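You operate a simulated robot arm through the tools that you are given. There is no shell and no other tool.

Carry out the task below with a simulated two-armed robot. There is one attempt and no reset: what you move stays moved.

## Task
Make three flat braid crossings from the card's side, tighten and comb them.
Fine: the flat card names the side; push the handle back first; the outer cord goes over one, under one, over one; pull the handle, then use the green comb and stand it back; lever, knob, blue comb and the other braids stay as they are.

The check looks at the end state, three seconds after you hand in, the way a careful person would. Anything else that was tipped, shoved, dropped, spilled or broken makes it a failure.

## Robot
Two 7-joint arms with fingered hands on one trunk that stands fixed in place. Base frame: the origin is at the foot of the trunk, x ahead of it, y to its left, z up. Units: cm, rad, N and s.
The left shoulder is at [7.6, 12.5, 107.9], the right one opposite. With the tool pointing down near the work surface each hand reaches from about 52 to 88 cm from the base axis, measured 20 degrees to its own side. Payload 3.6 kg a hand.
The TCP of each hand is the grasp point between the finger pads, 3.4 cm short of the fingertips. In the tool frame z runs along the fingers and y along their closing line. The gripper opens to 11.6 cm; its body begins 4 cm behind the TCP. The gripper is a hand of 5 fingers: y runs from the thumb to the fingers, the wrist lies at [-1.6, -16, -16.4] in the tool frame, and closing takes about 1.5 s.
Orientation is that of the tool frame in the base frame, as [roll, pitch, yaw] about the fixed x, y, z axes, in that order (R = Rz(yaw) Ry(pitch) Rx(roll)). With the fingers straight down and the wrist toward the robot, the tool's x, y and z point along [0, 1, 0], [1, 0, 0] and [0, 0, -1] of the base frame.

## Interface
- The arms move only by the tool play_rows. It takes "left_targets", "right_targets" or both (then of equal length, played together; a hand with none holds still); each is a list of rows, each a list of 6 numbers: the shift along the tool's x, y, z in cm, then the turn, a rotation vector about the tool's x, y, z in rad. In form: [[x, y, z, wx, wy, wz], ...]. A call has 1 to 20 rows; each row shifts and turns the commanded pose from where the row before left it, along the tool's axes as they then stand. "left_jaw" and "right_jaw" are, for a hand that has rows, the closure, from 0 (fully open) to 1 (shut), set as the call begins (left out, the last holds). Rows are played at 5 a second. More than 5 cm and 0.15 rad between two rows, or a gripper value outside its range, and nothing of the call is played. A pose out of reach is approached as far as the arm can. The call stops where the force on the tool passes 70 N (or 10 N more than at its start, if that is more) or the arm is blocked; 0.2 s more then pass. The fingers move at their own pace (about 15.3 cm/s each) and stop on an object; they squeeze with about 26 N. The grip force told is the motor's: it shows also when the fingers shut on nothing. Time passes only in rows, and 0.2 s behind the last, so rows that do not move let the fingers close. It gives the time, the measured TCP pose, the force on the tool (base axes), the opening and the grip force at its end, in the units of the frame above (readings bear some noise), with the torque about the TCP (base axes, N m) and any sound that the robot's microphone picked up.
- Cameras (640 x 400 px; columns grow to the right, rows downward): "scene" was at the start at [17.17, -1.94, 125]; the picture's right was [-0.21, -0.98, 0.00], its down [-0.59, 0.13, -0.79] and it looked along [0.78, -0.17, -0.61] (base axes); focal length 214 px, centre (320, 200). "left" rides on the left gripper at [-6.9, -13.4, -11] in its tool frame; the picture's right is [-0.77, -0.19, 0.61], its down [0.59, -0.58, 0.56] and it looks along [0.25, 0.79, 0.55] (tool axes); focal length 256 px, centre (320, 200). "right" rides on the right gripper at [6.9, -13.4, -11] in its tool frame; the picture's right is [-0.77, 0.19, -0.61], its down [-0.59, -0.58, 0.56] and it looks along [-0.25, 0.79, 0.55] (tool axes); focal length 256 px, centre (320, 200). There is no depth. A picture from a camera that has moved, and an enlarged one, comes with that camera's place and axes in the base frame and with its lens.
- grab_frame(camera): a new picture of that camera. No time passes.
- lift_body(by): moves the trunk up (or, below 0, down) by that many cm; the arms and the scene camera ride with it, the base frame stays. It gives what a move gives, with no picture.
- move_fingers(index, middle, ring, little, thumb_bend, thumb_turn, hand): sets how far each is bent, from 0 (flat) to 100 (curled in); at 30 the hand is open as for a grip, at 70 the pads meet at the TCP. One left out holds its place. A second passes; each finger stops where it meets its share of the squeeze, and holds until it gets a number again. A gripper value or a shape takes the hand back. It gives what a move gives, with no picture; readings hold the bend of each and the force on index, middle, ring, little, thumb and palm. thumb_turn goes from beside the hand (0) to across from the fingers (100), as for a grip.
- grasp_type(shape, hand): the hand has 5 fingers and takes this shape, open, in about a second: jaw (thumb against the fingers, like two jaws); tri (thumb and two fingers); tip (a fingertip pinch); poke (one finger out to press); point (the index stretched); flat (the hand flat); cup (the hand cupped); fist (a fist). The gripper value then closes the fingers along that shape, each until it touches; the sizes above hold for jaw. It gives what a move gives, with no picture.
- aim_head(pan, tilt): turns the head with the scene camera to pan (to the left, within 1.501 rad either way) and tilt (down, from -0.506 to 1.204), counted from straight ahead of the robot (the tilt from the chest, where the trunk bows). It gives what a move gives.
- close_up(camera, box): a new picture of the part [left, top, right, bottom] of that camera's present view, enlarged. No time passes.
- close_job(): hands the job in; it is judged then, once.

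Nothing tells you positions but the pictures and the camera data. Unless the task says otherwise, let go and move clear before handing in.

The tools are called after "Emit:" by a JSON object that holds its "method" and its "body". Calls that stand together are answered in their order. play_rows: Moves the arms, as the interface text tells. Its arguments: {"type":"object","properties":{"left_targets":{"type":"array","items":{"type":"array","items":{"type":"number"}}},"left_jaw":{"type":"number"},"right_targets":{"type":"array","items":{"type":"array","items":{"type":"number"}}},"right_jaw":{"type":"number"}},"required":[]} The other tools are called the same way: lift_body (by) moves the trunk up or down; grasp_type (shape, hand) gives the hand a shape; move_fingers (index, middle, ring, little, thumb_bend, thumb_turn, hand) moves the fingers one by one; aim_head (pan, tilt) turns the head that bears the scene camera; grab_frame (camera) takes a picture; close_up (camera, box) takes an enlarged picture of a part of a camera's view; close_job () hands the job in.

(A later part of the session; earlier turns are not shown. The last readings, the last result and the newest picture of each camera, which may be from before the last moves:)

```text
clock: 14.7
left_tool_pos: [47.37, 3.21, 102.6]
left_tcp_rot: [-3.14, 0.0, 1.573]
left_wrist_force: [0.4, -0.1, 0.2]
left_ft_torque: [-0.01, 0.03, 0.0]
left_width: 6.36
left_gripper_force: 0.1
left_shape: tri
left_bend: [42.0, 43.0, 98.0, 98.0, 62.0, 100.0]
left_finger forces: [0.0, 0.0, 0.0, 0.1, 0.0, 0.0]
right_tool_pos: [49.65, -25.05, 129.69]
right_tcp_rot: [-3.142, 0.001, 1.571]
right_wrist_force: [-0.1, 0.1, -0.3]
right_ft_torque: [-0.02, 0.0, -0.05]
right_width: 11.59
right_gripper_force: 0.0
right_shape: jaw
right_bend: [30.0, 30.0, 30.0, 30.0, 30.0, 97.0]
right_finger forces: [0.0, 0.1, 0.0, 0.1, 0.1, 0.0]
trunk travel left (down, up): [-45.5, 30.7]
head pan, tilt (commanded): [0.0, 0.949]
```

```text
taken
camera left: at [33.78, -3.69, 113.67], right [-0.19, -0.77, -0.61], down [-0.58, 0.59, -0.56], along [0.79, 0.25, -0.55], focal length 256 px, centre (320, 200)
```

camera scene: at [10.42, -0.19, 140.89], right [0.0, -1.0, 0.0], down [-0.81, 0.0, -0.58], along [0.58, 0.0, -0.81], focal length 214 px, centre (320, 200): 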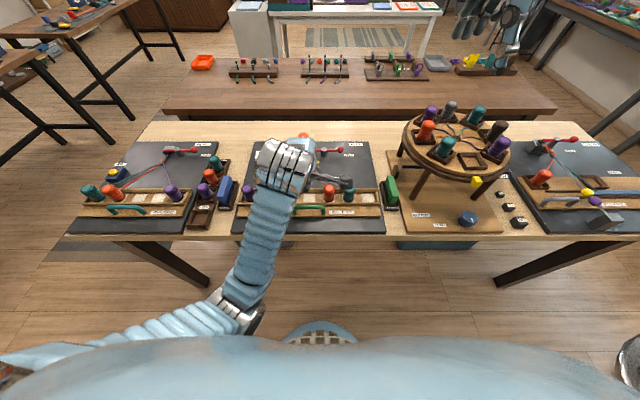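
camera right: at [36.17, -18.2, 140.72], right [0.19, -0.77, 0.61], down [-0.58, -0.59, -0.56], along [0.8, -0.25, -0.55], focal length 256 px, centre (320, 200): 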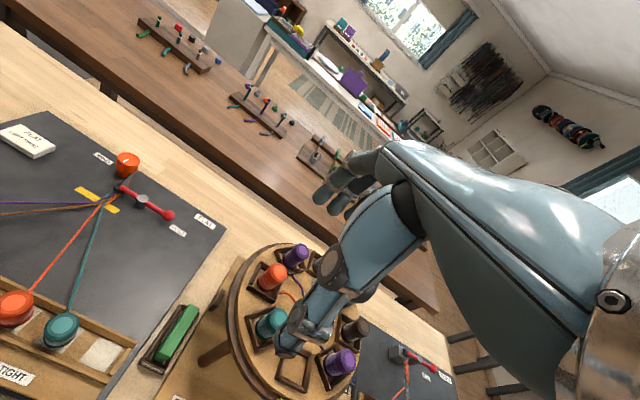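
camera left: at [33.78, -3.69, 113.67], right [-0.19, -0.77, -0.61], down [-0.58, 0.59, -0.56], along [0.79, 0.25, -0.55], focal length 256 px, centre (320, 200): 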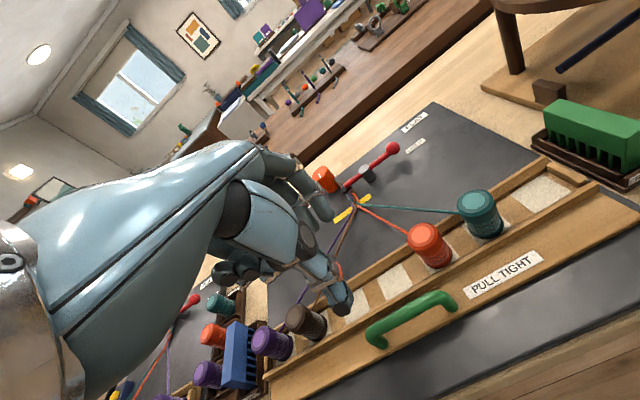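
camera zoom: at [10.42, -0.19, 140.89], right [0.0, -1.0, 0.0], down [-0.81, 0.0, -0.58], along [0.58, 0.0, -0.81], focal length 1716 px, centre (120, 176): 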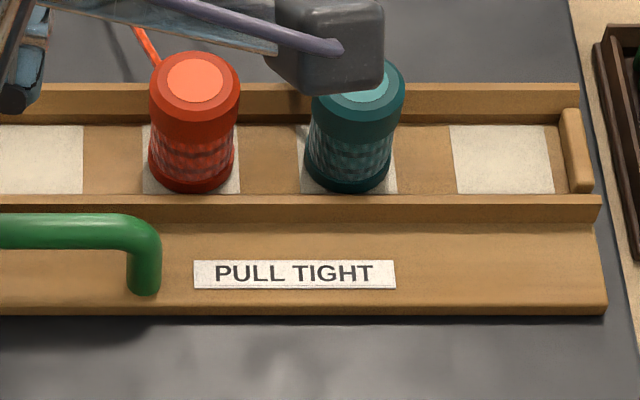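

The rail is now about 4.5 cm further back, so bobbin centres are at x≈52.4. I'll bring the left hand above the purple bobbin at y≈22.7.

Emit:
{"method": "play_rows", "body": {"left_targets": [[4, 1, 0, 0, 0, 0], [4, 1, 0, 0, 0, 0], [4, 1, 0, 0, 0, 0], [4, 1, 0, 0, 0, 0], [4, 1, 0, 0, 0, 0], [0, 0, 2, 0, 0, 0], [0, 0, 0, 0, 0, 0]], "left_jaw": 0.45}}

Emit:
{"method": "grab_frame", "body": {"camera": "left"}}

Emit:
{"method": "close_up", "body": {"camera": "scene", "box": [190, 120, 350, 230]}}

Emit:
{"method": "grab_frame", "body": {"camera": "right"}}

```text
clock: 16.3
left_tool_pos: [52.41, 23.32, 100.6]
left_tcp_rot: [3.141, 0.0, 1.57]
left_wrist_force: [-1.3, -0.1, 0.7]
left_ft_torque: [-0.05, -0.02, 0.0]
left_width: 6.36
left_gripper_force: 0.0
left_shape: tri
left_bend: [42.0, 43.0, 98.0, 98.0, 62.0, 100.0]
left_finger forces: [0.0, 0.0, 0.0, 0.2, 0.1, 0.1]
right_tool_pos: [49.6, -24.94, 129.7]
right_tcp_rot: [-3.141, 0.001, 1.573]
right_wrist_force: [0.5, 0.4, -1.1]
right_ft_torque: [-0.01, 0.0, -0.01]
right_width: 11.58
right_gripper_force: 0.1
right_shape: jaw
right_bend: [30.0, 30.0, 30.0, 30.0, 30.0, 97.0]
right_finger forces: [0.1, 0.0, 0.0, 0.0, 0.1, 0.0]
trunk travel left (down, up): [-45.5, 30.7]
head pan, tilt (commanded): [0.0, 0.949]
```

```text
taken
camera left: at [38.82, 16.44, 111.66], right [-0.19, -0.77, -0.61], down [-0.58, 0.59, -0.57], along [0.79, 0.25, -0.55], focal length 256 px, centre (320, 200)
```

left: 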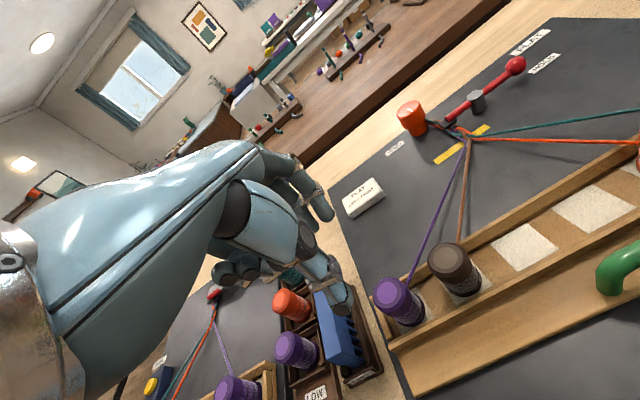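

```text
3.64 times, centred on (270, 175) of scene
camera zoom: at [10.43, -0.1, 140.89], right [0.0, -1.0, 0.0], down [-0.81, 0.0, -0.58], along [0.58, 0.0, -0.81], focal length 780 px, centre (502, 291)
```

zoom: 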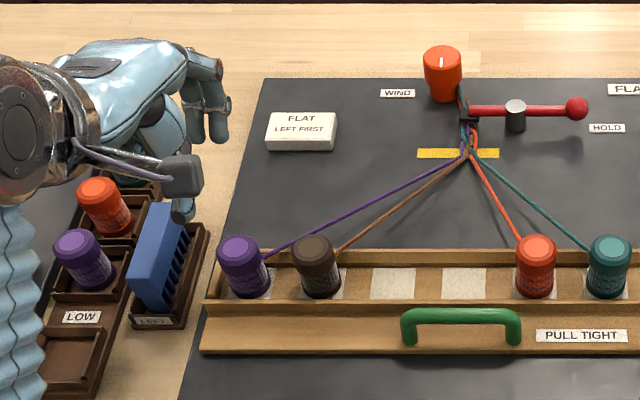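

```text
taken
camera right: at [36.16, -18.17, 140.72], right [0.19, -0.77, 0.61], down [-0.58, -0.59, -0.56], along [0.8, -0.25, -0.55], focal length 256 px, centre (320, 200)
```

right: 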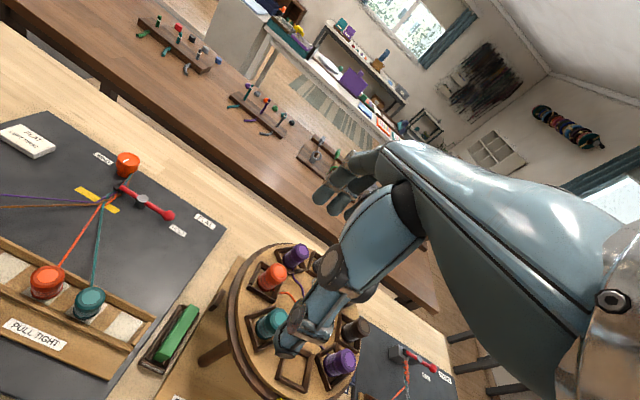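

The hand is above the purple bobbin; the blue comb stands close on its left, so I'll check clearance there with zoomed views.

Emit:
{"method": "close_up", "body": {"camera": "left", "box": [200, 240, 440, 400]}}

Emit:
{"method": "close_up", "body": {"camera": "scene", "box": [200, 130, 280, 220]}}

```text
2.50 times, centred on (320, 320) of left
camera zoom: at [38.82, 16.44, 111.66], right [-0.19, -0.77, -0.61], down [-0.58, 0.59, -0.57], along [0.79, 0.25, -0.55], focal length 640 px, centre (320, -100)
```

zoom: 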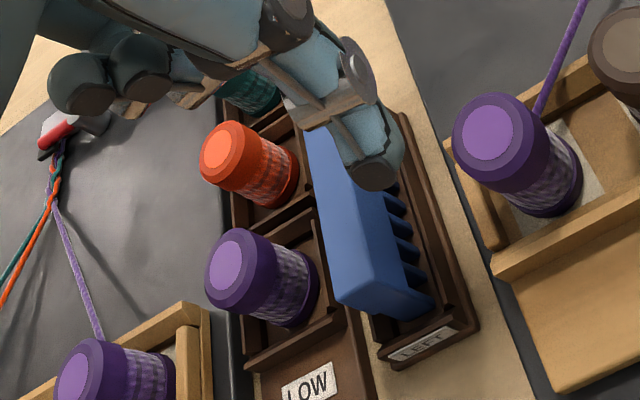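

```text
4.44 times, centred on (240, 175) of scene
camera zoom: at [10.43, -0.1, 140.89], right [0.0, -1.0, 0.0], down [-0.81, 0.0, -0.58], along [0.58, 0.0, -0.81], focal length 953 px, centre (676, 311)
```

zoom: 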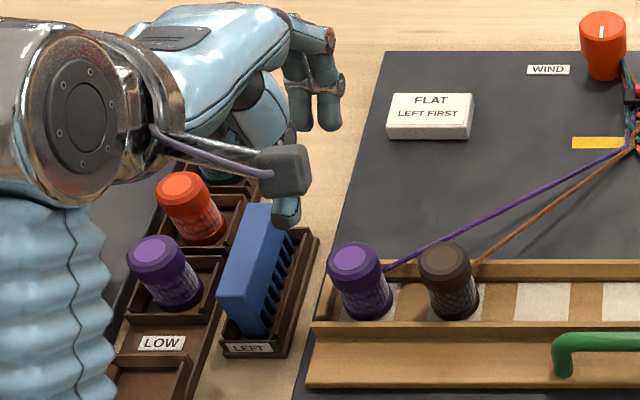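

The blue comb's top is at z≈89, y≈29–31, and the curled fingers will stay about 2 cm above it. I'll lower onto the purple bobbin to TCP z≈89, still open.

Emit:
{"method": "play_rows", "body": {"left_targets": [[-0.4, 0, 3, 0, 0, 0], [0, 0, 3, 0, 0, 0], [0, 0, 2.5, 0, 0, 0], [0, 0, 1.5, 0, 0, 0], [0, 0, 0, 0, 0, 0]]}}

Emit:
{"method": "close_up", "body": {"camera": "left", "box": [200, 150, 440, 350]}}

Emit:
{"method": "close_up", "body": {"camera": "scene", "box": [200, 130, 320, 220]}}

```text
clock: 17.5
left_tool_pos: [52.18, 22.8, 90.5]
left_tcp_rot: [-3.141, -0.001, 1.571]
left_wrist_force: [0.0, 0.6, 0.4]
left_ft_torque: [-0.01, 0.02, 0.03]
left_width: 6.34
left_gripper_force: 0.0
left_shape: tri
left_bend: [42.0, 43.0, 98.0, 98.0, 62.0, 100.0]
left_finger forces: [0.1, 0.0, 0.1, 0.0, 0.0, 0.1]
right_tool_pos: [49.59, -24.97, 129.56]
right_tcp_rot: [-3.141, -0.001, 1.574]
right_wrist_force: [0.5, 0.7, -0.9]
right_ft_torque: [0.01, 0.0, 0.02]
right_width: 11.55
right_gripper_force: 0.1
right_shape: jaw
right_bend: [30.0, 30.0, 30.0, 30.0, 30.0, 97.0]
right_finger forces: [0.0, 0.0, 0.0, 0.1, 0.1, 0.0]
trunk travel left (down, up): [-45.5, 30.7]
head pan, tilt (commanded): [0.0, 0.949]
```

```text
2.00 times, centred on (320, 250) of left
camera zoom: at [38.74, 16.0, 101.58], right [-0.19, -0.77, -0.61], down [-0.58, 0.59, -0.57], along [0.8, 0.25, -0.55], focal length 512 px, centre (320, 100)
```

zoom: 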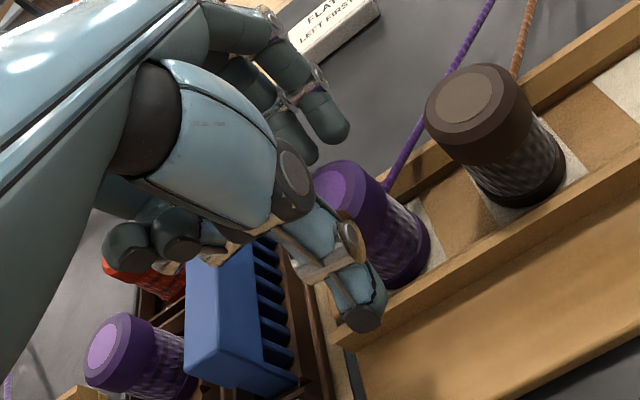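

```text
4.44 times, centred on (260, 175) of scene
camera zoom: at [10.42, -0.14, 140.89], right [0.0, -1.0, 0.0], down [-0.81, 0.0, -0.58], along [0.58, 0.0, -0.81], focal length 953 px, centre (587, 311)
```

zoom: 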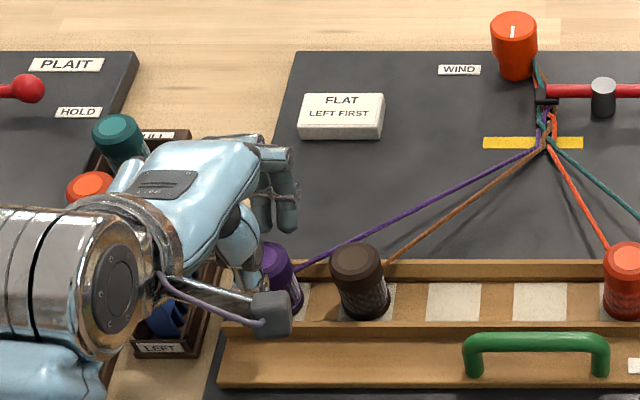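

The purple bobbin is between thumb and fingers with nothing touching. I'll lower the last 1.5 cm and close.

Emit:
{"method": "play_rows", "body": {"left_targets": [[0, 0.1, 0.8, 0, 0, 0], [0, 0, 0.7, 0, 0, 0], [0, 0, 0, 0, 0, 0]]}}

Emit:
{"method": "play_rows", "body": {"left_targets": [[0, 0, 0, 0, 0, 0], [0, 0, 0, 0, 0, 0], [0, 0, 0, 0, 0, 0], [0, 0, 0, 0, 0, 0], [0, 0, 0, 0, 0, 0], [0, 0, 0, 0, 0, 0], [0, 0, 0, 0, 0, 0]], "left_jaw": 1.0}}

Emit:
{"method": "close_up", "body": {"camera": "left", "box": [200, 150, 440, 350]}}

Emit:
{"method": "close_up", "body": {"camera": "scene", "box": [200, 130, 320, 220]}}

```text
clock: 18.3
left_tool_pos: [52.25, 22.93, 89.04]
left_tcp_rot: [-3.139, 0.001, 1.571]
left_wrist_force: [-0.4, -0.3, -0.4]
left_ft_torque: [0.01, 0.01, 0.01]
left_width: 6.38
left_gripper_force: 0.1
left_shape: tri
left_bend: [42.0, 43.0, 98.0, 98.0, 62.0, 100.0]
left_finger forces: [0.1, 0.1, 0.0, 0.0, 0.0, 0.0]
right_tool_pos: [49.62, -25.01, 129.69]
right_tcp_rot: [3.141, -0.001, 1.573]
right_wrist_force: [1.0, 0.4, 0.3]
right_ft_torque: [-0.01, 0.02, -0.02]
right_width: 11.59
right_gripper_force: 0.0
right_shape: jaw
right_bend: [30.0, 30.0, 30.0, 30.0, 30.0, 97.0]
right_finger forces: [0.0, 0.1, 0.0, 0.0, 0.0, 0.0]
trunk travel left (down, up): [-45.5, 30.7]
head pan, tilt (commanded): [0.0, 0.949]
```

```text
clock: 19.9
left_tool_pos: [52.25, 22.78, 88.99]
left_tcp_rot: [-3.141, -0.002, 1.57]
left_wrist_force: [1.0, -0.2, 4.9]
left_ft_torque: [-0.03, -0.18, -0.03]
left_width: 2.83
left_gripper_force: 26.0
left_shape: tri
left_bend: [59.0, 55.0, 100.0, 100.0, 70.0, 100.0]
left_finger forces: [13.2, 16.5, 0.0, 0.0, 29.8, 0.1]
right_tool_pos: [49.71, -25.11, 129.6]
right_tcp_rot: [-3.141, -0.001, 1.573]
right_wrist_force: [0.7, -0.3, -0.2]
right_ft_torque: [0.0, -0.02, -0.01]
right_width: 11.6
right_gripper_force: 0.0
right_shape: jaw
right_bend: [30.0, 30.0, 30.0, 30.0, 30.0, 97.0]
right_finger forces: [0.1, 0.0, 0.0, 0.1, 0.0, 0.1]
trunk travel left (down, up): [-45.5, 30.7]
head pan, tilt (commanded): [0.0, 0.949]
```

```text
2.00 times, centred on (320, 250) of left
camera zoom: at [38.8, 15.97, 100.19], right [-0.19, -0.77, -0.61], down [-0.58, 0.59, -0.57], along [0.8, 0.25, -0.55], focal length 512 px, centre (320, 100)
```

zoom: 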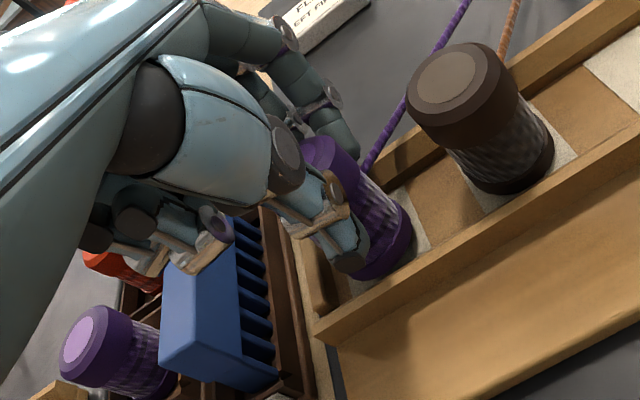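

```text
4.44 times, centred on (260, 175) of scene
camera zoom: at [10.37, -0.16, 140.9], right [0.0, -1.0, 0.0], down [-0.81, 0.0, -0.58], along [0.58, 0.0, -0.81], focal length 953 px, centre (587, 311)
```

zoom: 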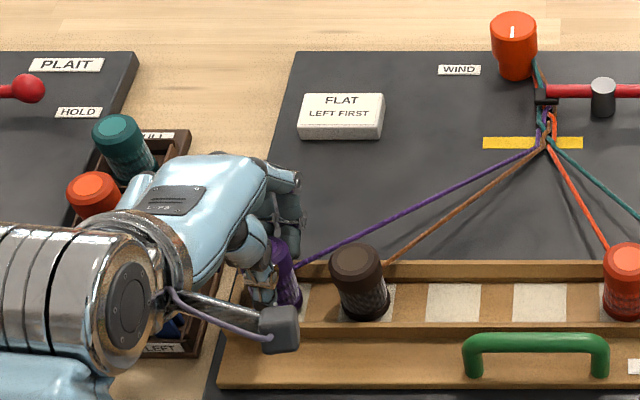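

The purple bobbin is gripped (2.8 cm, 26 N). I'll lift it slowly and check the blue comb and the cord.

Emit:
{"method": "play_rows", "body": {"left_targets": [[0, 0, -1, 0, 0, 0], [0, 0, -1.5, 0, 0, 0], [0, 0, -1.5, 0, 0, 0], [0, 0, 0, 0, 0, 0]]}}

Emit:
{"method": "grab_frame", "body": {"camera": "left"}}

Emit:
{"method": "close_up", "body": {"camera": "scene", "box": [200, 130, 320, 220]}}

```text
clock: 20.9
left_tool_pos: [52.21, 22.88, 92.93]
left_tcp_rot: [3.142, 0.0, 1.573]
left_wrist_force: [-0.5, -0.4, -0.5]
left_ft_torque: [0.0, 0.01, -0.01]
left_width: 2.84
left_gripper_force: 26.0
left_shape: tri
left_bend: [59.0, 55.0, 100.0, 100.0, 70.0, 100.0]
left_finger forces: [13.1, 16.6, 0.1, 0.1, 29.5, 0.0]
right_tool_pos: [49.74, -24.98, 129.7]
right_tcp_rot: [-3.141, 0.0, 1.573]
right_wrist_force: [0.0, -0.4, -0.2]
right_ft_torque: [0.0, -0.02, 0.01]
right_width: 11.58
right_gripper_force: 0.0
right_shape: jaw
right_bend: [30.0, 30.0, 30.0, 30.0, 30.0, 97.0]
right_finger forces: [0.0, 0.0, 0.0, 0.1, 0.0, 0.1]
trunk travel left (down, up): [-45.5, 30.7]
head pan, tilt (commanded): [0.0, 0.949]
```

```text
taken
camera left: at [38.84, 16.02, 104.16], right [-0.19, -0.77, -0.61], down [-0.58, 0.59, -0.56], along [0.79, 0.25, -0.55], focal length 256 px, centre (320, 200)
```

left: 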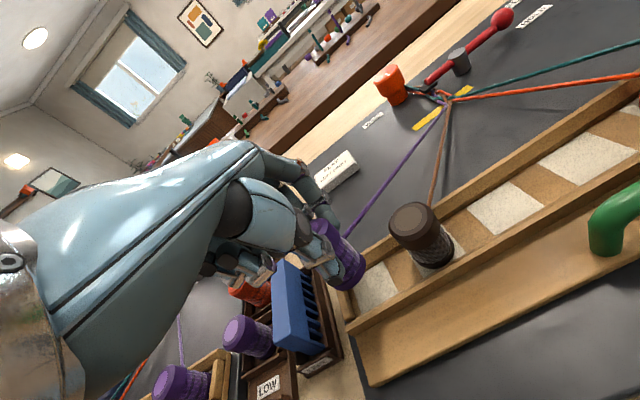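

```text
4.44 times, centred on (260, 175) of scene
camera zoom: at [10.42, -0.13, 140.89], right [0.0, -1.0, 0.0], down [-0.81, 0.0, -0.58], along [0.58, 0.0, -0.81], focal length 953 px, centre (587, 311)
```

zoom: 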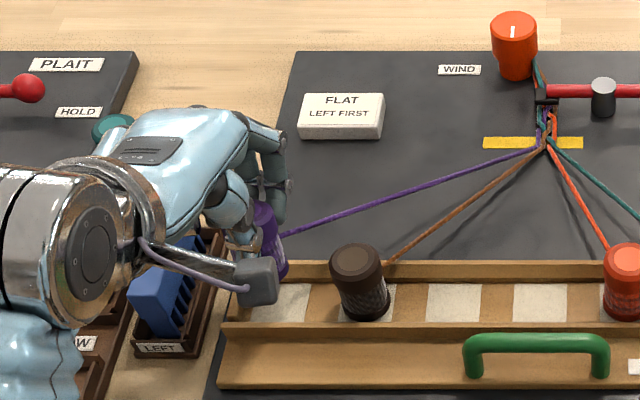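

The bobbin lifts cleanly. I'll raise it further and carry it over brown to above slot 4 (y≈3.4).

Emit:
{"method": "play_rows", "body": {"left_targets": [[0, 0, -2.5, 0, 0, 0], [0, 0, -2.5, 0, 0, 0], [-2, 0, 0, 0, 0, 0], [-3, 0, 0, 0, 0, 0], [-3, 0, 0, 0, 0, 0], [-3, 0, 0, 0, 0, 0], [-3, 0, 0, 0, 0, 0], [-3, 0, 0, 0, 0, 0], [-2.33, 0, 0, 0, 0, 0], [0, 0, 0, 0, 0, 0]]}}

Emit:
{"method": "grab_frame", "body": {"camera": "left"}}

Emit:
{"method": "close_up", "body": {"camera": "scene", "box": [225, 125, 405, 240]}}

```text
clock: 23.1
left_tool_pos: [52.26, 3.54, 98.08]
left_tcp_rot: [-3.141, 0.0, 1.57]
left_wrist_force: [0.2, 0.8, -1.8]
left_ft_torque: [-0.01, 0.04, -0.01]
left_width: 2.81
left_gripper_force: 25.9
left_shape: tri
left_bend: [59.0, 55.0, 100.0, 100.0, 70.0, 100.0]
left_finger forces: [13.3, 16.6, 0.0, 0.0, 28.8, 0.0]
right_tool_pos: [49.71, -25.0, 129.72]
right_tcp_rot: [-3.141, -0.001, 1.572]
right_wrist_force: [1.1, 0.5, -0.3]
right_ft_torque: [0.01, 0.01, 0.01]
right_width: 11.57
right_gripper_force: 0.1
right_shape: jaw
right_bend: [30.0, 30.0, 30.0, 30.0, 30.0, 97.0]
right_finger forces: [0.0, 0.0, 0.0, 0.0, 0.0, 0.0]
trunk travel left (down, up): [-45.5, 30.7]
head pan, tilt (commanded): [0.0, 0.949]
```

```text
taken
camera left: at [38.85, -3.34, 109.18], right [-0.19, -0.77, -0.61], down [-0.58, 0.59, -0.56], along [0.79, 0.25, -0.55], focal length 256 px, centre (320, 200)
```

left: 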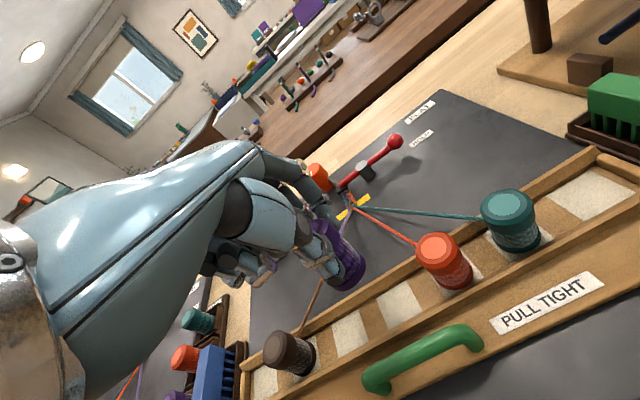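

```text
3.48 times, centred on (315, 182) of scene
camera zoom: at [10.42, -0.11, 140.89], right [0.0, -1.0, 0.0], down [-0.81, 0.0, -0.58], along [0.58, 0.0, -0.81], focal length 746 px, centre (337, 261)
```

zoom: 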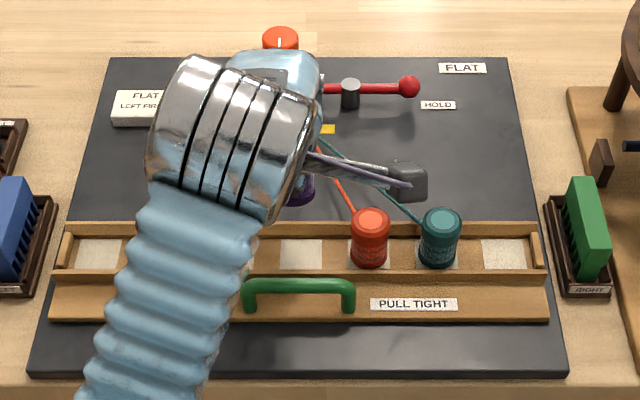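

Purple hangs above slot 4, aligned with the tile. I'll lower it slowly to the same height it was picked from.

Emit:
{"method": "play_rows", "body": {"left_targets": [[0, 0, 2.5, 0, 0, 0], [0, 0, 2.0, 0, 0, 0], [0, 0, 1.5, 0, 0, 0], [0, 0, 1.0, 0, 0, 0], [0, 0, 0, 0, 0, 0]]}}

Emit:
{"method": "close_up", "body": {"camera": "left", "box": [220, 170, 460, 350]}}

Emit:
{"method": "close_up", "body": {"camera": "scene", "box": [260, 140, 370, 225]}}

```text
clock: 24.3
left_tool_pos: [52.26, 3.44, 91.04]
left_tcp_rot: [3.141, 0.0, 1.573]
left_wrist_force: [-0.3, 0.5, -0.6]
left_ft_torque: [0.0, -0.02, 0.0]
left_width: 2.79
left_gripper_force: 26.0
left_shape: tri
left_bend: [59.0, 55.0, 100.0, 100.0, 70.0, 100.0]
left_finger forces: [13.4, 16.7, 0.1, 0.0, 28.7, 0.0]
right_tool_pos: [49.58, -25.04, 129.84]
right_tcp_rot: [3.14, -0.001, 1.574]
right_wrist_force: [-0.3, 0.2, -0.2]
right_ft_torque: [-0.01, -0.02, 0.03]
right_width: 11.59
right_gripper_force: 0.0
right_shape: jaw
right_bend: [30.0, 30.0, 30.0, 30.0, 30.0, 97.0]
right_finger forces: [0.0, 0.0, 0.1, 0.0, 0.0, 0.0]
trunk travel left (down, up): [-45.5, 30.7]
head pan, tilt (commanded): [0.0, 0.949]
```

```text
2.22 times, centred on (340, 260) of left
camera zoom: at [38.87, -3.38, 102.11], right [-0.19, -0.77, -0.61], down [-0.58, 0.59, -0.56], along [0.79, 0.25, -0.55], focal length 569 px, centre (276, 67)
```

zoom: 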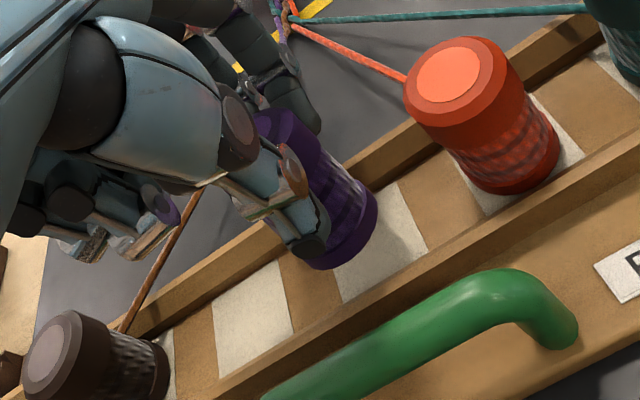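

```text
4.71 times, centred on (315, 182) of scene
camera zoom: at [10.42, -0.15, 140.89], right [0.0, -1.0, 0.0], down [-0.81, 0.0, -0.58], along [0.58, 0.0, -0.81], focal length 1009 px, centre (344, 282)
```

zoom: 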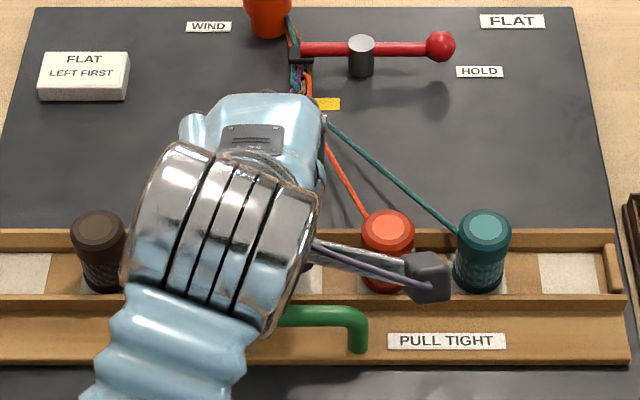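

Everything is aligned with the tile. I'll set it down the last 2 cm and check the contact force.

Emit:
{"method": "play_rows", "body": {"left_targets": [[0, 0, 0.8, 0, 0, 0], [0, 0, 0.6, 0, 0, 0], [0, 0, 0.3, 0, 0, 0], [0, 0, 0.3, 0, 0, 0], [0, 0, 0, 0, 0, 0]]}}

Emit:
{"method": "close_up", "body": {"camera": "left", "box": [220, 170, 460, 350]}}

```text
clock: 25.5
left_tool_pos: [52.27, 3.43, 89.15]
left_tcp_rot: [3.14, -0.001, 1.572]
left_wrist_force: [-0.6, -0.2, 4.7]
left_ft_torque: [0.03, -0.04, 0.02]
left_width: 2.79
left_gripper_force: 25.6
left_shape: tri
left_bend: [59.0, 55.0, 100.0, 100.0, 70.0, 100.0]
left_finger forces: [13.1, 16.6, 0.1, 0.1, 30.3, 0.0]
right_tool_pos: [49.62, -25.12, 129.66]
right_tcp_rot: [3.141, 0.001, 1.572]
right_wrist_force: [0.2, -0.2, 0.1]
right_ft_torque: [-0.03, 0.03, 0.03]
right_width: 11.59
right_gripper_force: 0.0
right_shape: jaw
right_bend: [30.0, 30.0, 30.0, 30.0, 30.0, 97.0]
right_finger forces: [0.0, 0.0, 0.1, 0.0, 0.0, 0.0]
trunk travel left (down, up): [-45.5, 30.7]
head pan, tilt (commanded): [0.0, 0.949]
```

```text
2.22 times, centred on (340, 260) of left
camera zoom: at [38.84, -3.39, 100.22], right [-0.18, -0.77, -0.61], down [-0.58, 0.59, -0.57], along [0.8, 0.25, -0.55], focal length 569 px, centre (276, 67)
```

zoom: 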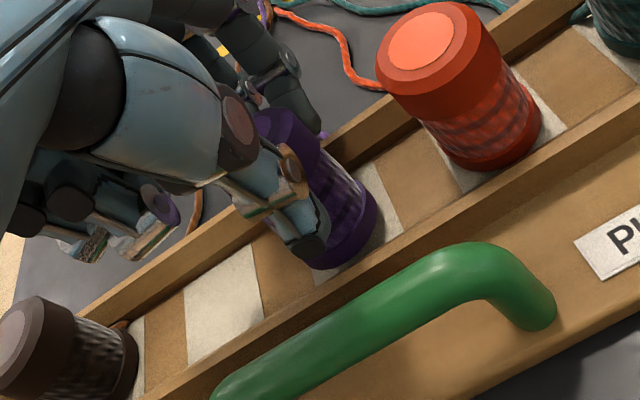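

The bobbin touches down (about 5 N) and the cords have gone slack. I'll open gently and lift clear.

Emit:
{"method": "play_rows", "body": {"left_targets": [[0, 0, 0, 0, 0, 0], [0, 0, 0, 0, 0, 0], [0, 0, 0, 0, 0, 0], [0, 0, 0, 0, 0, 0]], "left_jaw": 0.45}}

Emit:
{"method": "close_up", "body": {"camera": "left", "box": [220, 150, 460, 350]}}

Emit:
{"method": "play_rows", "body": {"left_targets": [[0, 0, -1, 0, 0, 0], [0, 0, -2, 0, 0, 0], [0, 0, -3, 0, 0, 0], [0, 0, -4, 0, 0, 0], [0, 0, -4, 0, 0, 0]]}}

Emit:
{"method": "grab_frame", "body": {"camera": "left"}}

Emit:
{"method": "grab_frame", "body": {"camera": "right"}}

```text
clock: 26.5
left_tool_pos: [52.3, 3.51, 89.04]
left_tcp_rot: [3.141, 0.001, 1.57]
left_wrist_force: [-0.3, 0.5, -0.6]
left_ft_torque: [-0.04, 0.01, 0.0]
left_width: 6.33
left_gripper_force: 0.2
left_shape: tri
left_bend: [42.0, 43.0, 98.0, 98.0, 62.0, 100.0]
left_finger forces: [0.0, 0.1, 0.0, 0.1, 0.0, 0.0]
right_tool_pos: [49.64, -25.04, 129.58]
right_tcp_rot: [3.141, -0.001, 1.573]
right_wrist_force: [1.0, 0.3, -1.1]
right_ft_torque: [-0.03, -0.01, 0.01]
right_width: 11.59
right_gripper_force: 0.2
right_shape: jaw
right_bend: [30.0, 30.0, 30.0, 30.0, 30.0, 97.0]
right_finger forces: [0.0, 0.0, 0.0, 0.0, 0.1, 0.0]
trunk travel left (down, up): [-45.5, 30.7]
head pan, tilt (commanded): [0.0, 0.949]
```

```text
2.00 times, centred on (340, 250) of left
camera zoom: at [38.86, -3.39, 100.15], right [-0.19, -0.77, -0.61], down [-0.58, 0.59, -0.56], along [0.79, 0.25, -0.55], focal length 512 px, centre (280, 100)
```

zoom: 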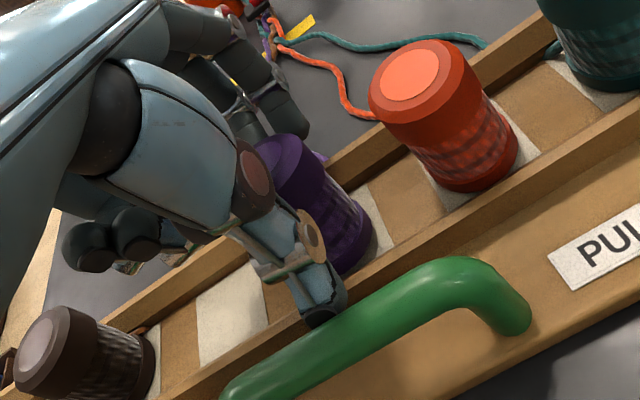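

```text
clock: 27.7
left_tool_pos: [52.2, 3.5, 102.91]
left_tcp_rot: [-3.14, -0.001, 1.573]
left_wrist_force: [-0.4, -0.6, 0.3]
left_ft_torque: [0.0, -0.02, -0.01]
left_width: 6.35
left_gripper_force: 0.1
left_shape: tri
left_bend: [42.0, 43.0, 98.0, 98.0, 62.0, 100.0]
left_finger forces: [0.0, 0.0, 0.1, 0.1, 0.0, 0.0]
right_tool_pos: [49.72, -25.1, 129.59]
right_tcp_rot: [-3.141, -0.001, 1.573]
right_wrist_force: [-0.7, -1.5, -0.2]
right_ft_torque: [-0.02, 0.01, 0.01]
right_width: 11.56
right_gripper_force: 0.1
right_shape: jaw
right_bend: [30.0, 30.0, 30.0, 30.0, 30.0, 97.0]
right_finger forces: [0.0, 0.1, 0.1, 0.0, 0.1, 0.0]
trunk travel left (down, up): [-45.5, 30.7]
head pan, tilt (commanded): [0.0, 0.949]
```

```text
taken
camera left: at [38.81, -3.37, 114.1], right [-0.19, -0.77, -0.61], down [-0.58, 0.59, -0.56], along [0.79, 0.25, -0.55], focal length 256 px, centre (320, 200)
```

left: 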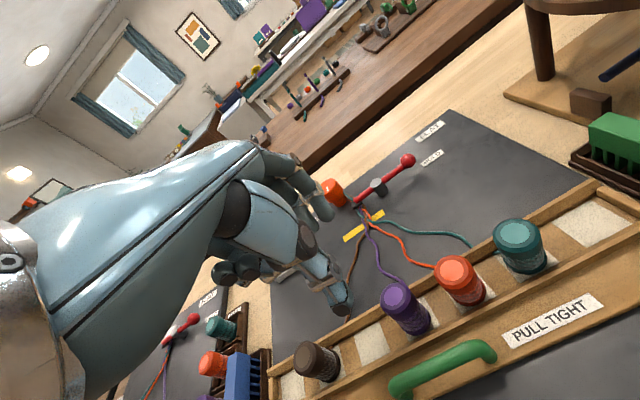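

```text
taken
camera right: at [36.16, -18.26, 140.72], right [0.19, -0.77, 0.61], down [-0.58, -0.59, -0.57], along [0.8, -0.25, -0.55], focal length 256 px, centre (320, 200)
```

right: 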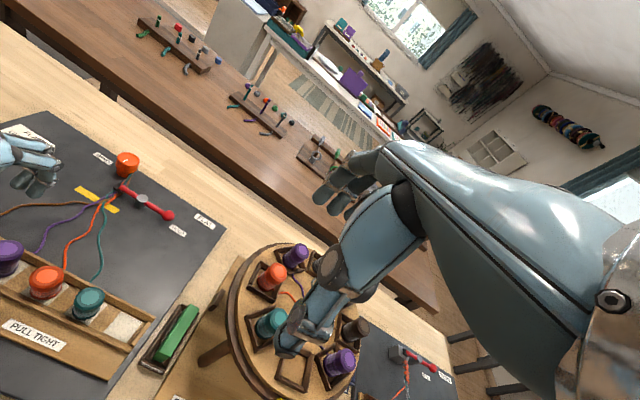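

Purple now stands in slot 4, having gone over brown. Next is "under orange": I'll lift orange over purple to slot 3. I'll move the left hand over orange (y≈−3.1) and check.

Emit:
{"method": "play_rows", "body": {"left_targets": [[-3.2, 0, 0, 0, 0, 0], [-3.22, 0.05, 0, 0, 0, 0], [0, 0, 3, 0, 0, 0], [0, 0, 3, 0, 0, 0], [0, 0, 3, 0, 0, 0], [0, 0, 2.4, 0, 0, 0], [0, 0, 0, 0, 0, 0]]}}

Emit:
{"method": "close_up", "body": {"camera": "left", "box": [200, 140, 460, 350]}}

Emit:
{"method": "close_up", "body": {"camera": "scene", "box": [230, 130, 400, 230]}}

```text
clock: 28.9
left_tool_pos: [57.47, -0.19, 100.57]
left_tcp_rot: [2.975, -0.104, 1.571]
left_wrist_force: [0.2, 0.0, -1.1]
left_ft_torque: [0.02, -0.04, 0.0]
left_width: 6.36
left_gripper_force: 0.0
left_shape: tri
left_bend: [42.0, 43.0, 98.0, 98.0, 62.0, 100.0]
left_finger forces: [0.0, 0.0, 0.0, 0.0, 0.1, 0.1]
right_tool_pos: [49.65, -25.15, 129.61]
right_tcp_rot: [-3.139, 0.001, 1.572]
right_wrist_force: [0.1, -0.3, -0.5]
right_ft_torque: [0.04, -0.04, 0.03]
right_width: 11.58
right_gripper_force: 0.1
right_shape: jaw
right_bend: [30.0, 30.0, 30.0, 30.0, 30.0, 97.0]
right_finger forces: [0.0, 0.1, 0.1, 0.1, 0.0, 0.0]
trunk travel left (down, up): [-45.5, 30.7]
head pan, tilt (commanded): [0.0, 0.949]
stopped in row 6 (left hand): the arm was blocked; the commanded pose is now the measured one
```

```text
1.90 times, centred on (330, 245) of left
camera zoom: at [42.32, -8.04, 108.55], right [-0.08, -0.7, -0.71], down [-0.48, 0.65, -0.59], along [0.88, 0.29, -0.39], focal length 488 px, centre (301, 114)
```

zoom: 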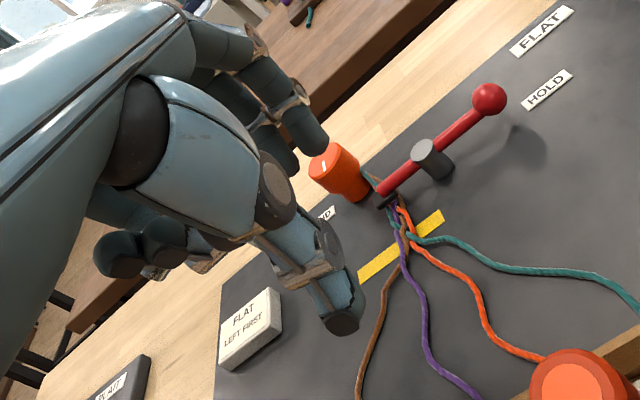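

```text
3.76 times, centred on (315, 180) of scene
camera zoom: at [10.44, -0.15, 140.89], right [0.0, -1.0, 0.0], down [-0.81, 0.0, -0.58], along [0.58, 0.0, -0.81], focal length 807 px, centre (339, 275)
```

zoom: 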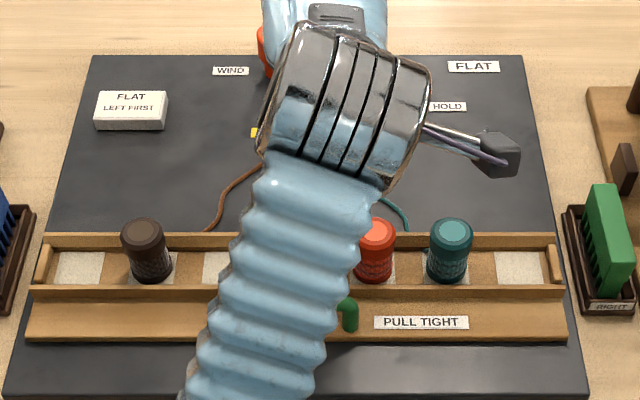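

The left arm couldn't reach that far across with the wrist straight behind, and it stopped tilted but touching nothing. I'll straighten it, move back to a comfortable spot, then retry with the hand yawed so the wrist stays to the left.

Emit:
{"method": "play_rows", "body": {"left_targets": [[3.2, -1.58, -1.15, 0.083, -0.051, -0.009], [3.1, -1.7, -1.2, 0.083, -0.051, -0.009], [0, 0, -1, 0, 0, 0], [0, 0, 0, 0, 0, 0]]}}

Emit:
{"method": "grab_frame", "body": {"camera": "scene"}}

```text
clock: 29.9
left_tool_pos: [53.76, 5.6, 104.1]
left_tcp_rot: [-3.14, 0.004, 1.584]
left_wrist_force: [0.1, -0.1, 0.3]
left_ft_torque: [0.01, 0.0, 0.01]
left_width: 6.33
left_gripper_force: 0.1
left_shape: tri
left_bend: [42.0, 43.0, 98.0, 98.0, 62.0, 100.0]
left_finger forces: [0.0, 0.0, 0.0, 0.1, 0.0, 0.0]
right_tool_pos: [49.58, -25.1, 129.68]
right_tcp_rot: [3.141, 0.001, 1.574]
right_wrist_force: [-0.6, 0.4, -0.3]
right_ft_torque: [0.04, 0.0, -0.01]
right_width: 11.58
right_gripper_force: 0.0
right_shape: jaw
right_bend: [30.0, 30.0, 30.0, 30.0, 30.0, 97.0]
right_finger forces: [0.0, 0.0, 0.1, 0.1, 0.0, 0.0]
trunk travel left (down, up): [-45.5, 30.7]
head pan, tilt (commanded): [0.0, 0.949]
```

```text
taken
camera scene: at [10.41, -0.13, 140.89], right [0.0, -1.0, 0.0], down [-0.81, 0.0, -0.58], along [0.58, 0.0, -0.81], focal length 214 px, centre (320, 200)
```

scene: 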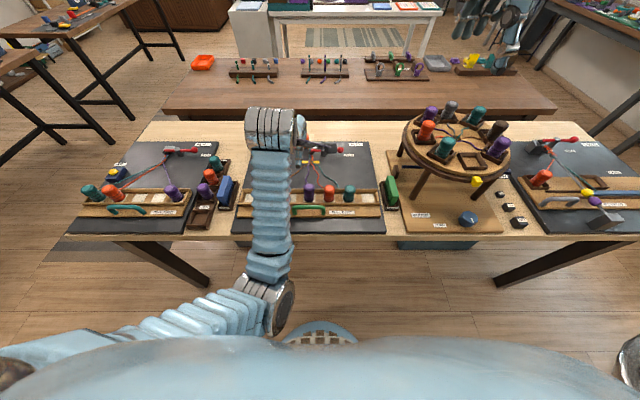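

The hand is upright again. I'll yaw it clockwise about 0.6 rad in place, then move over orange.

Emit:
{"method": "play_rows", "body": {"left_targets": [[0, 0, 0, 0, 0, 0.15], [0, 0, 0, 0, 0, 0.15], [0, 0, 0, 0, 0, 0.15], [0, 0, 0, 0, 0, 0.15], [0, 0, 0, 0, 0, 0]]}}

Emit:
{"method": "grab_frame", "body": {"camera": "scene"}}

Emit:
{"method": "close_up", "body": {"camera": "scene", "box": [230, 130, 400, 230]}}

```text
clock: 31.1
left_tool_pos: [53.64, 5.67, 104.08]
left_tcp_rot: [3.141, 0.004, 0.979]
left_wrist_force: [0.5, 0.6, 0.5]
left_ft_torque: [0.01, 0.01, 0.0]
left_width: 6.34
left_gripper_force: 0.0
left_shape: tri
left_bend: [42.0, 43.0, 98.0, 98.0, 62.0, 100.0]
left_finger forces: [0.0, 0.0, 0.1, 0.0, 0.0, 0.0]
right_tool_pos: [49.56, -25.12, 129.71]
right_tcp_rot: [3.141, -0.002, 1.572]
right_wrist_force: [-0.4, -0.5, 0.3]
right_ft_torque: [0.01, -0.05, -0.03]
right_width: 11.59
right_gripper_force: 0.0
right_shape: jaw
right_bend: [30.0, 30.0, 30.0, 30.0, 30.0, 97.0]
right_finger forces: [0.1, 0.1, 0.0, 0.0, 0.1, 0.0]
trunk travel left (down, up): [-45.5, 30.7]
head pan, tilt (commanded): [0.0, 0.949]
```

```text
taken
camera scene: at [10.41, -0.19, 140.89], right [0.0, -1.0, 0.0], down [-0.81, 0.0, -0.58], along [0.58, 0.0, -0.81], focal length 214 px, centre (320, 200)
```

scene: 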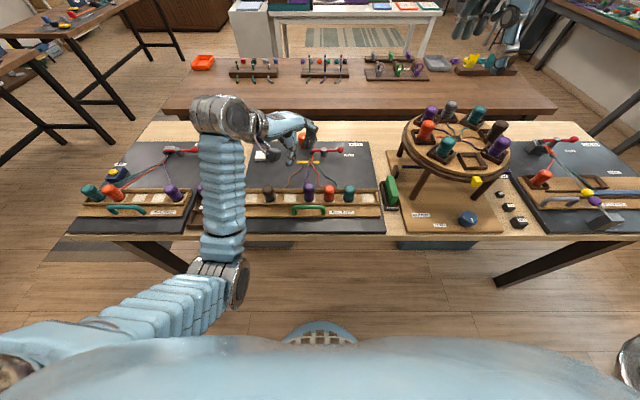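

```text
3.76 times, centred on (315, 180) of scene
camera zoom: at [10.41, -0.19, 140.89], right [0.0, -1.0, 0.0], down [-0.81, 0.0, -0.58], along [0.58, 0.0, -0.81], focal length 807 px, centre (339, 275)
```

zoom: 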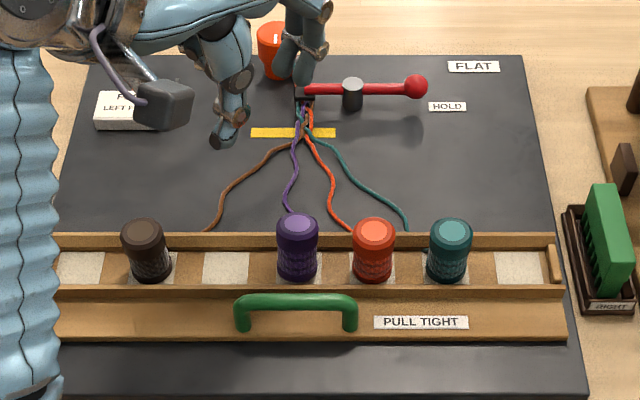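

Yawing worked and the elbow moved outward. Orange is at about [52.4, −3.1]; I'll move above it keeping this yaw.

Emit:
{"method": "play_rows", "body": {"left_targets": [[-2.58, 1.28, 0, 0, 0, 0], [-2.58, 1.28, 0, 0, 0, 0], [-2.59, 1.28, 0, 0, 0, 0], [0, 0, 2, 0, 0, 0], [0, 0, 2, 0, 0, 0], [0, 0, 2, 0, 0, 0], [0, 0, 0, 0, 0, 0]], "left_jaw": 0.5}}

Emit:
{"method": "close_up", "body": {"camera": "left", "box": [200, 160, 520, 360]}}

Emit:
{"method": "close_up", "body": {"camera": "scene", "box": [230, 130, 400, 230]}}

```text
clock: 32.7
left_tool_pos: [52.6, -2.96, 97.96]
left_tcp_rot: [-3.141, 0.005, 0.98]
left_wrist_force: [0.5, 0.1, 0.3]
left_ft_torque: [0.0, 0.0, 0.02]
left_width: 5.82
left_gripper_force: 0.0
left_shape: tri
left_bend: [43.0, 45.0, 98.0, 98.0, 64.0, 100.0]
left_finger forces: [0.0, 0.0, 0.0, 0.1, 0.1, 0.0]
right_tool_pos: [49.66, -25.0, 129.61]
right_tcp_rot: [3.141, -0.001, 1.572]
right_wrist_force: [0.1, -0.2, -1.0]
right_ft_torque: [0.03, 0.02, -0.03]
right_width: 11.58
right_gripper_force: 0.1
right_shape: jaw
right_bend: [30.0, 30.0, 30.0, 30.0, 30.0, 97.0]
right_finger forces: [0.1, 0.1, 0.1, 0.0, 0.0, 0.1]
trunk travel left (down, up): [-45.5, 30.7]
head pan, tilt (commanded): [0.0, 0.949]
```

```text
2.00 times, centred on (360, 260) of left
camera zoom: at [37.58, -1.17, 109.15], right [-0.58, -0.54, -0.61], down [-0.15, 0.81, -0.57], along [0.8, -0.24, -0.55], focal length 512 px, centre (240, 80)
```

zoom: 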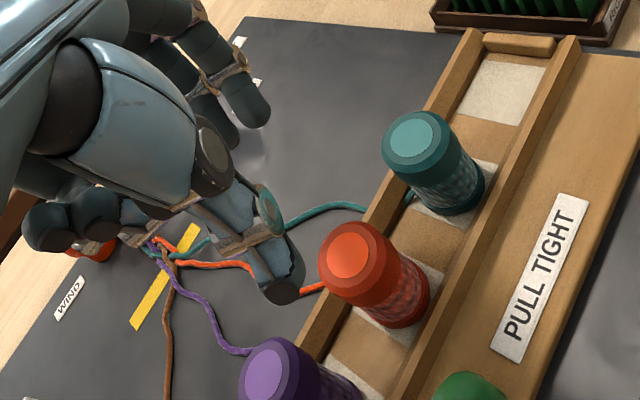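

```text
3.76 times, centred on (315, 180) of scene
camera zoom: at [10.42, -0.17, 140.89], right [0.0, -1.0, 0.0], down [-0.81, 0.0, -0.58], along [0.58, 0.0, -0.81], focal length 807 px, centre (339, 275)
```

zoom: 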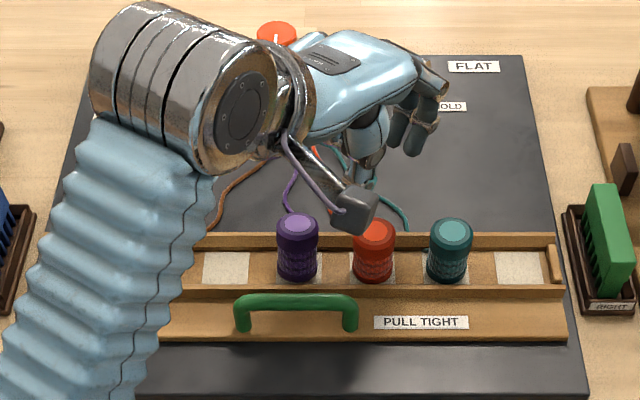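

The hand is above orange at the right spot. I'll lower to just above grip height and check clearances to purple and teal.

Emit:
{"method": "play_rows", "body": {"left_targets": [[0, 0, 2, 0, 0, 0], [0, 0, 2, 0, 0, 0], [0, 0, 2, 0, 0, 0], [0, 0, 1, 0, 0, 0], [0, 0, 0, 0, 0, 0]]}}

Emit:
{"method": "close_up", "body": {"camera": "left", "box": [200, 140, 460, 320]}}

Emit:
{"method": "close_up", "body": {"camera": "scene", "box": [270, 150, 380, 220]}}

Emit:
{"method": "close_up", "body": {"camera": "right", "box": [0, 180, 160, 320]}}

```text
clock: 33.9
left_tool_pos: [52.71, -2.92, 90.98]
left_tcp_rot: [-3.141, 0.005, 0.98]
left_wrist_force: [0.8, -0.7, -0.5]
left_ft_torque: [-0.01, 0.02, 0.01]
left_width: 5.83
left_gripper_force: 0.1
left_shape: tri
left_bend: [43.0, 45.0, 98.0, 98.0, 64.0, 100.0]
left_finger forces: [0.0, 0.0, 0.0, 0.1, 0.0, 0.1]
right_tool_pos: [49.62, -25.07, 129.69]
right_tcp_rot: [3.14, -0.001, 1.572]
right_wrist_force: [-0.1, 0.2, 0.4]
right_ft_torque: [0.0, 0.0, 0.03]
right_width: 11.58
right_gripper_force: 0.0
right_shape: jaw
right_bend: [30.0, 30.0, 30.0, 30.0, 30.0, 97.0]
right_finger forces: [0.0, 0.1, 0.0, 0.0, 0.1, 0.0]
trunk travel left (down, up): [-45.5, 30.7]
head pan, tilt (commanded): [0.0, 0.949]
```

```text
2.22 times, centred on (330, 230) of left
camera zoom: at [37.62, -1.18, 102.15], right [-0.58, -0.54, -0.61], down [-0.15, 0.81, -0.57], along [0.8, -0.24, -0.55], focal length 569 px, centre (298, 133)
```

zoom: 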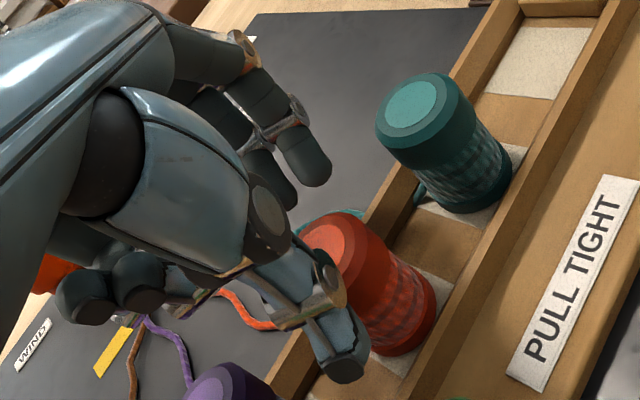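

```text
5.71 times, centred on (325, 185) of scene
camera zoom: at [10.42, -0.15, 140.89], right [0.0, -1.0, 0.0], down [-0.81, 0.0, -0.58], along [0.58, 0.0, -0.81], focal length 1226 px, centre (291, 286)
```

zoom: 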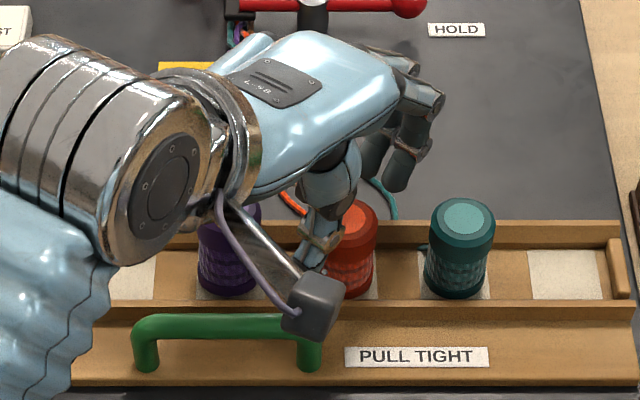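

```text
2.86 times, centred on (80, 250) of right
camera zoom: at [36.15, -18.22, 140.72], right [0.19, -0.77, 0.61], down [-0.58, -0.59, -0.56], along [0.8, -0.25, -0.55], focal length 731 px, centre (1006, 57)
```

zoom: 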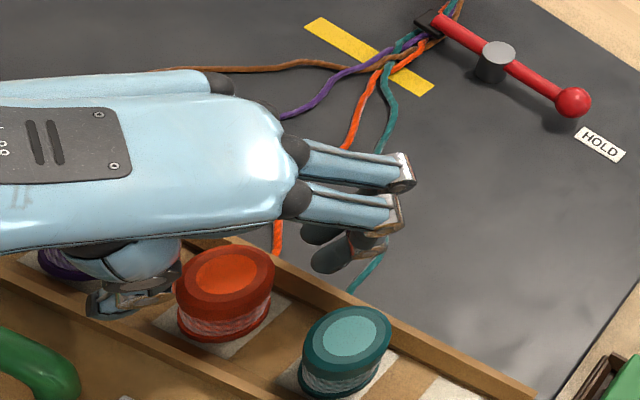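

Orange sits between thumb (front-left) and fingers (back-right), clear of both neighbours. I'll lower 2 cm and close.

Emit:
{"method": "play_rows", "body": {"left_targets": [[0, 0, 1, 0, 0, 0], [0, 0, 1, 0, 0, 0], [0, 0, 0, 0, 0, 0]]}}

Emit:
{"method": "play_rows", "body": {"left_targets": [[0, 0, 0, 0, 0, 0], [0, 0, 0, 0, 0, 0], [0, 0, 0, 0, 0, 0], [0, 0, 0, 0, 0, 0], [0, 0, 0, 0, 0, 0], [0, 0, 0, 0, 0, 0], [0, 0, 0, 0, 0, 0]], "left_jaw": 1.0}}

Emit:
{"method": "close_up", "body": {"camera": "left", "box": [200, 140, 460, 320]}}

Emit:
{"method": "close_up", "body": {"camera": "scene", "box": [270, 150, 380, 220]}}

```text
clock: 34.7
left_tool_pos: [52.55, -3.05, 88.95]
left_tcp_rot: [3.141, 0.004, 0.981]
left_wrist_force: [-0.5, 0.1, -0.4]
left_ft_torque: [-0.01, 0.05, 0.0]
left_width: 5.84
left_gripper_force: 0.0
left_shape: tri
left_bend: [43.0, 45.0, 98.0, 98.0, 64.0, 100.0]
left_finger forces: [0.0, 0.1, 0.1, 0.0, 0.2, 0.0]
right_tool_pos: [49.77, -25.06, 129.62]
right_tcp_rot: [3.141, 0.0, 1.574]
right_wrist_force: [-0.7, 0.1, 0.7]
right_ft_torque: [-0.03, 0.02, 0.03]
right_width: 11.61
right_gripper_force: 0.2
right_shape: jaw
right_bend: [30.0, 30.0, 30.0, 30.0, 30.0, 97.0]
right_finger forces: [0.0, 0.0, 0.1, 0.1, 0.0, 0.1]
trunk travel left (down, up): [-45.5, 30.7]
head pan, tilt (commanded): [0.0, 0.949]
```

```text
clock: 36.3
left_tool_pos: [52.57, -2.97, 89.06]
left_tcp_rot: [3.139, 0.003, 0.981]
left_wrist_force: [0.6, -0.6, 4.1]
left_ft_torque: [-0.07, -0.08, 0.0]
left_width: 2.88
left_gripper_force: 25.8
left_shape: tri
left_bend: [57.0, 55.0, 100.0, 100.0, 70.0, 100.0]
left_finger forces: [13.7, 15.9, 0.0, 0.0, 30.7, 0.0]
right_tool_pos: [49.64, -25.05, 129.75]
right_tcp_rot: [-3.14, -0.001, 1.575]
right_wrist_force: [-0.8, -0.2, -1.1]
right_ft_torque: [0.03, 0.0, 0.0]
right_width: 11.57
right_gripper_force: 0.0
right_shape: jaw
right_bend: [30.0, 30.0, 30.0, 30.0, 30.0, 97.0]
right_finger forces: [0.0, 0.0, 0.1, 0.0, 0.1, 0.1]
trunk travel left (down, up): [-45.5, 30.7]
head pan, tilt (commanded): [0.0, 0.949]
```

```text
2.22 times, centred on (330, 230) of left
camera zoom: at [37.57, -1.25, 100.16], right [-0.58, -0.54, -0.61], down [-0.15, 0.81, -0.57], along [0.8, -0.24, -0.55], focal length 569 px, centre (298, 133)
```

zoom: 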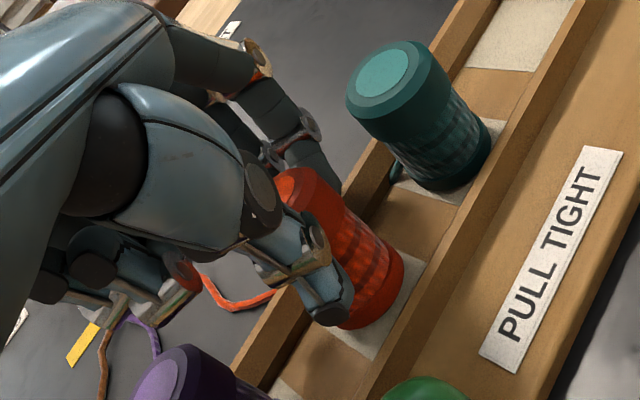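

```text
5.71 times, centred on (325, 185) of scene
camera zoom: at [10.39, -0.15, 140.9], right [0.0, -1.0, 0.0], down [-0.81, 0.0, -0.58], along [0.58, 0.0, -0.81], focal length 1226 px, centre (291, 286)
```

zoom: 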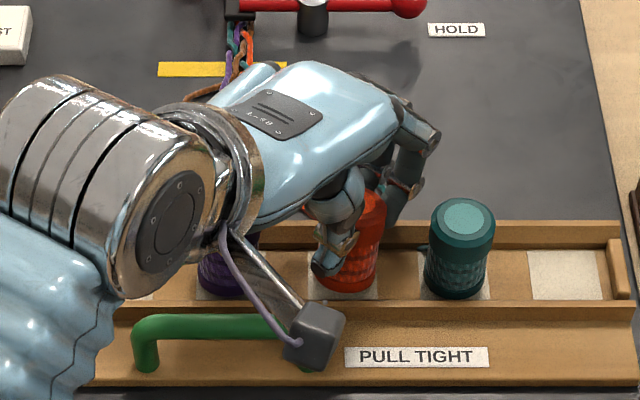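

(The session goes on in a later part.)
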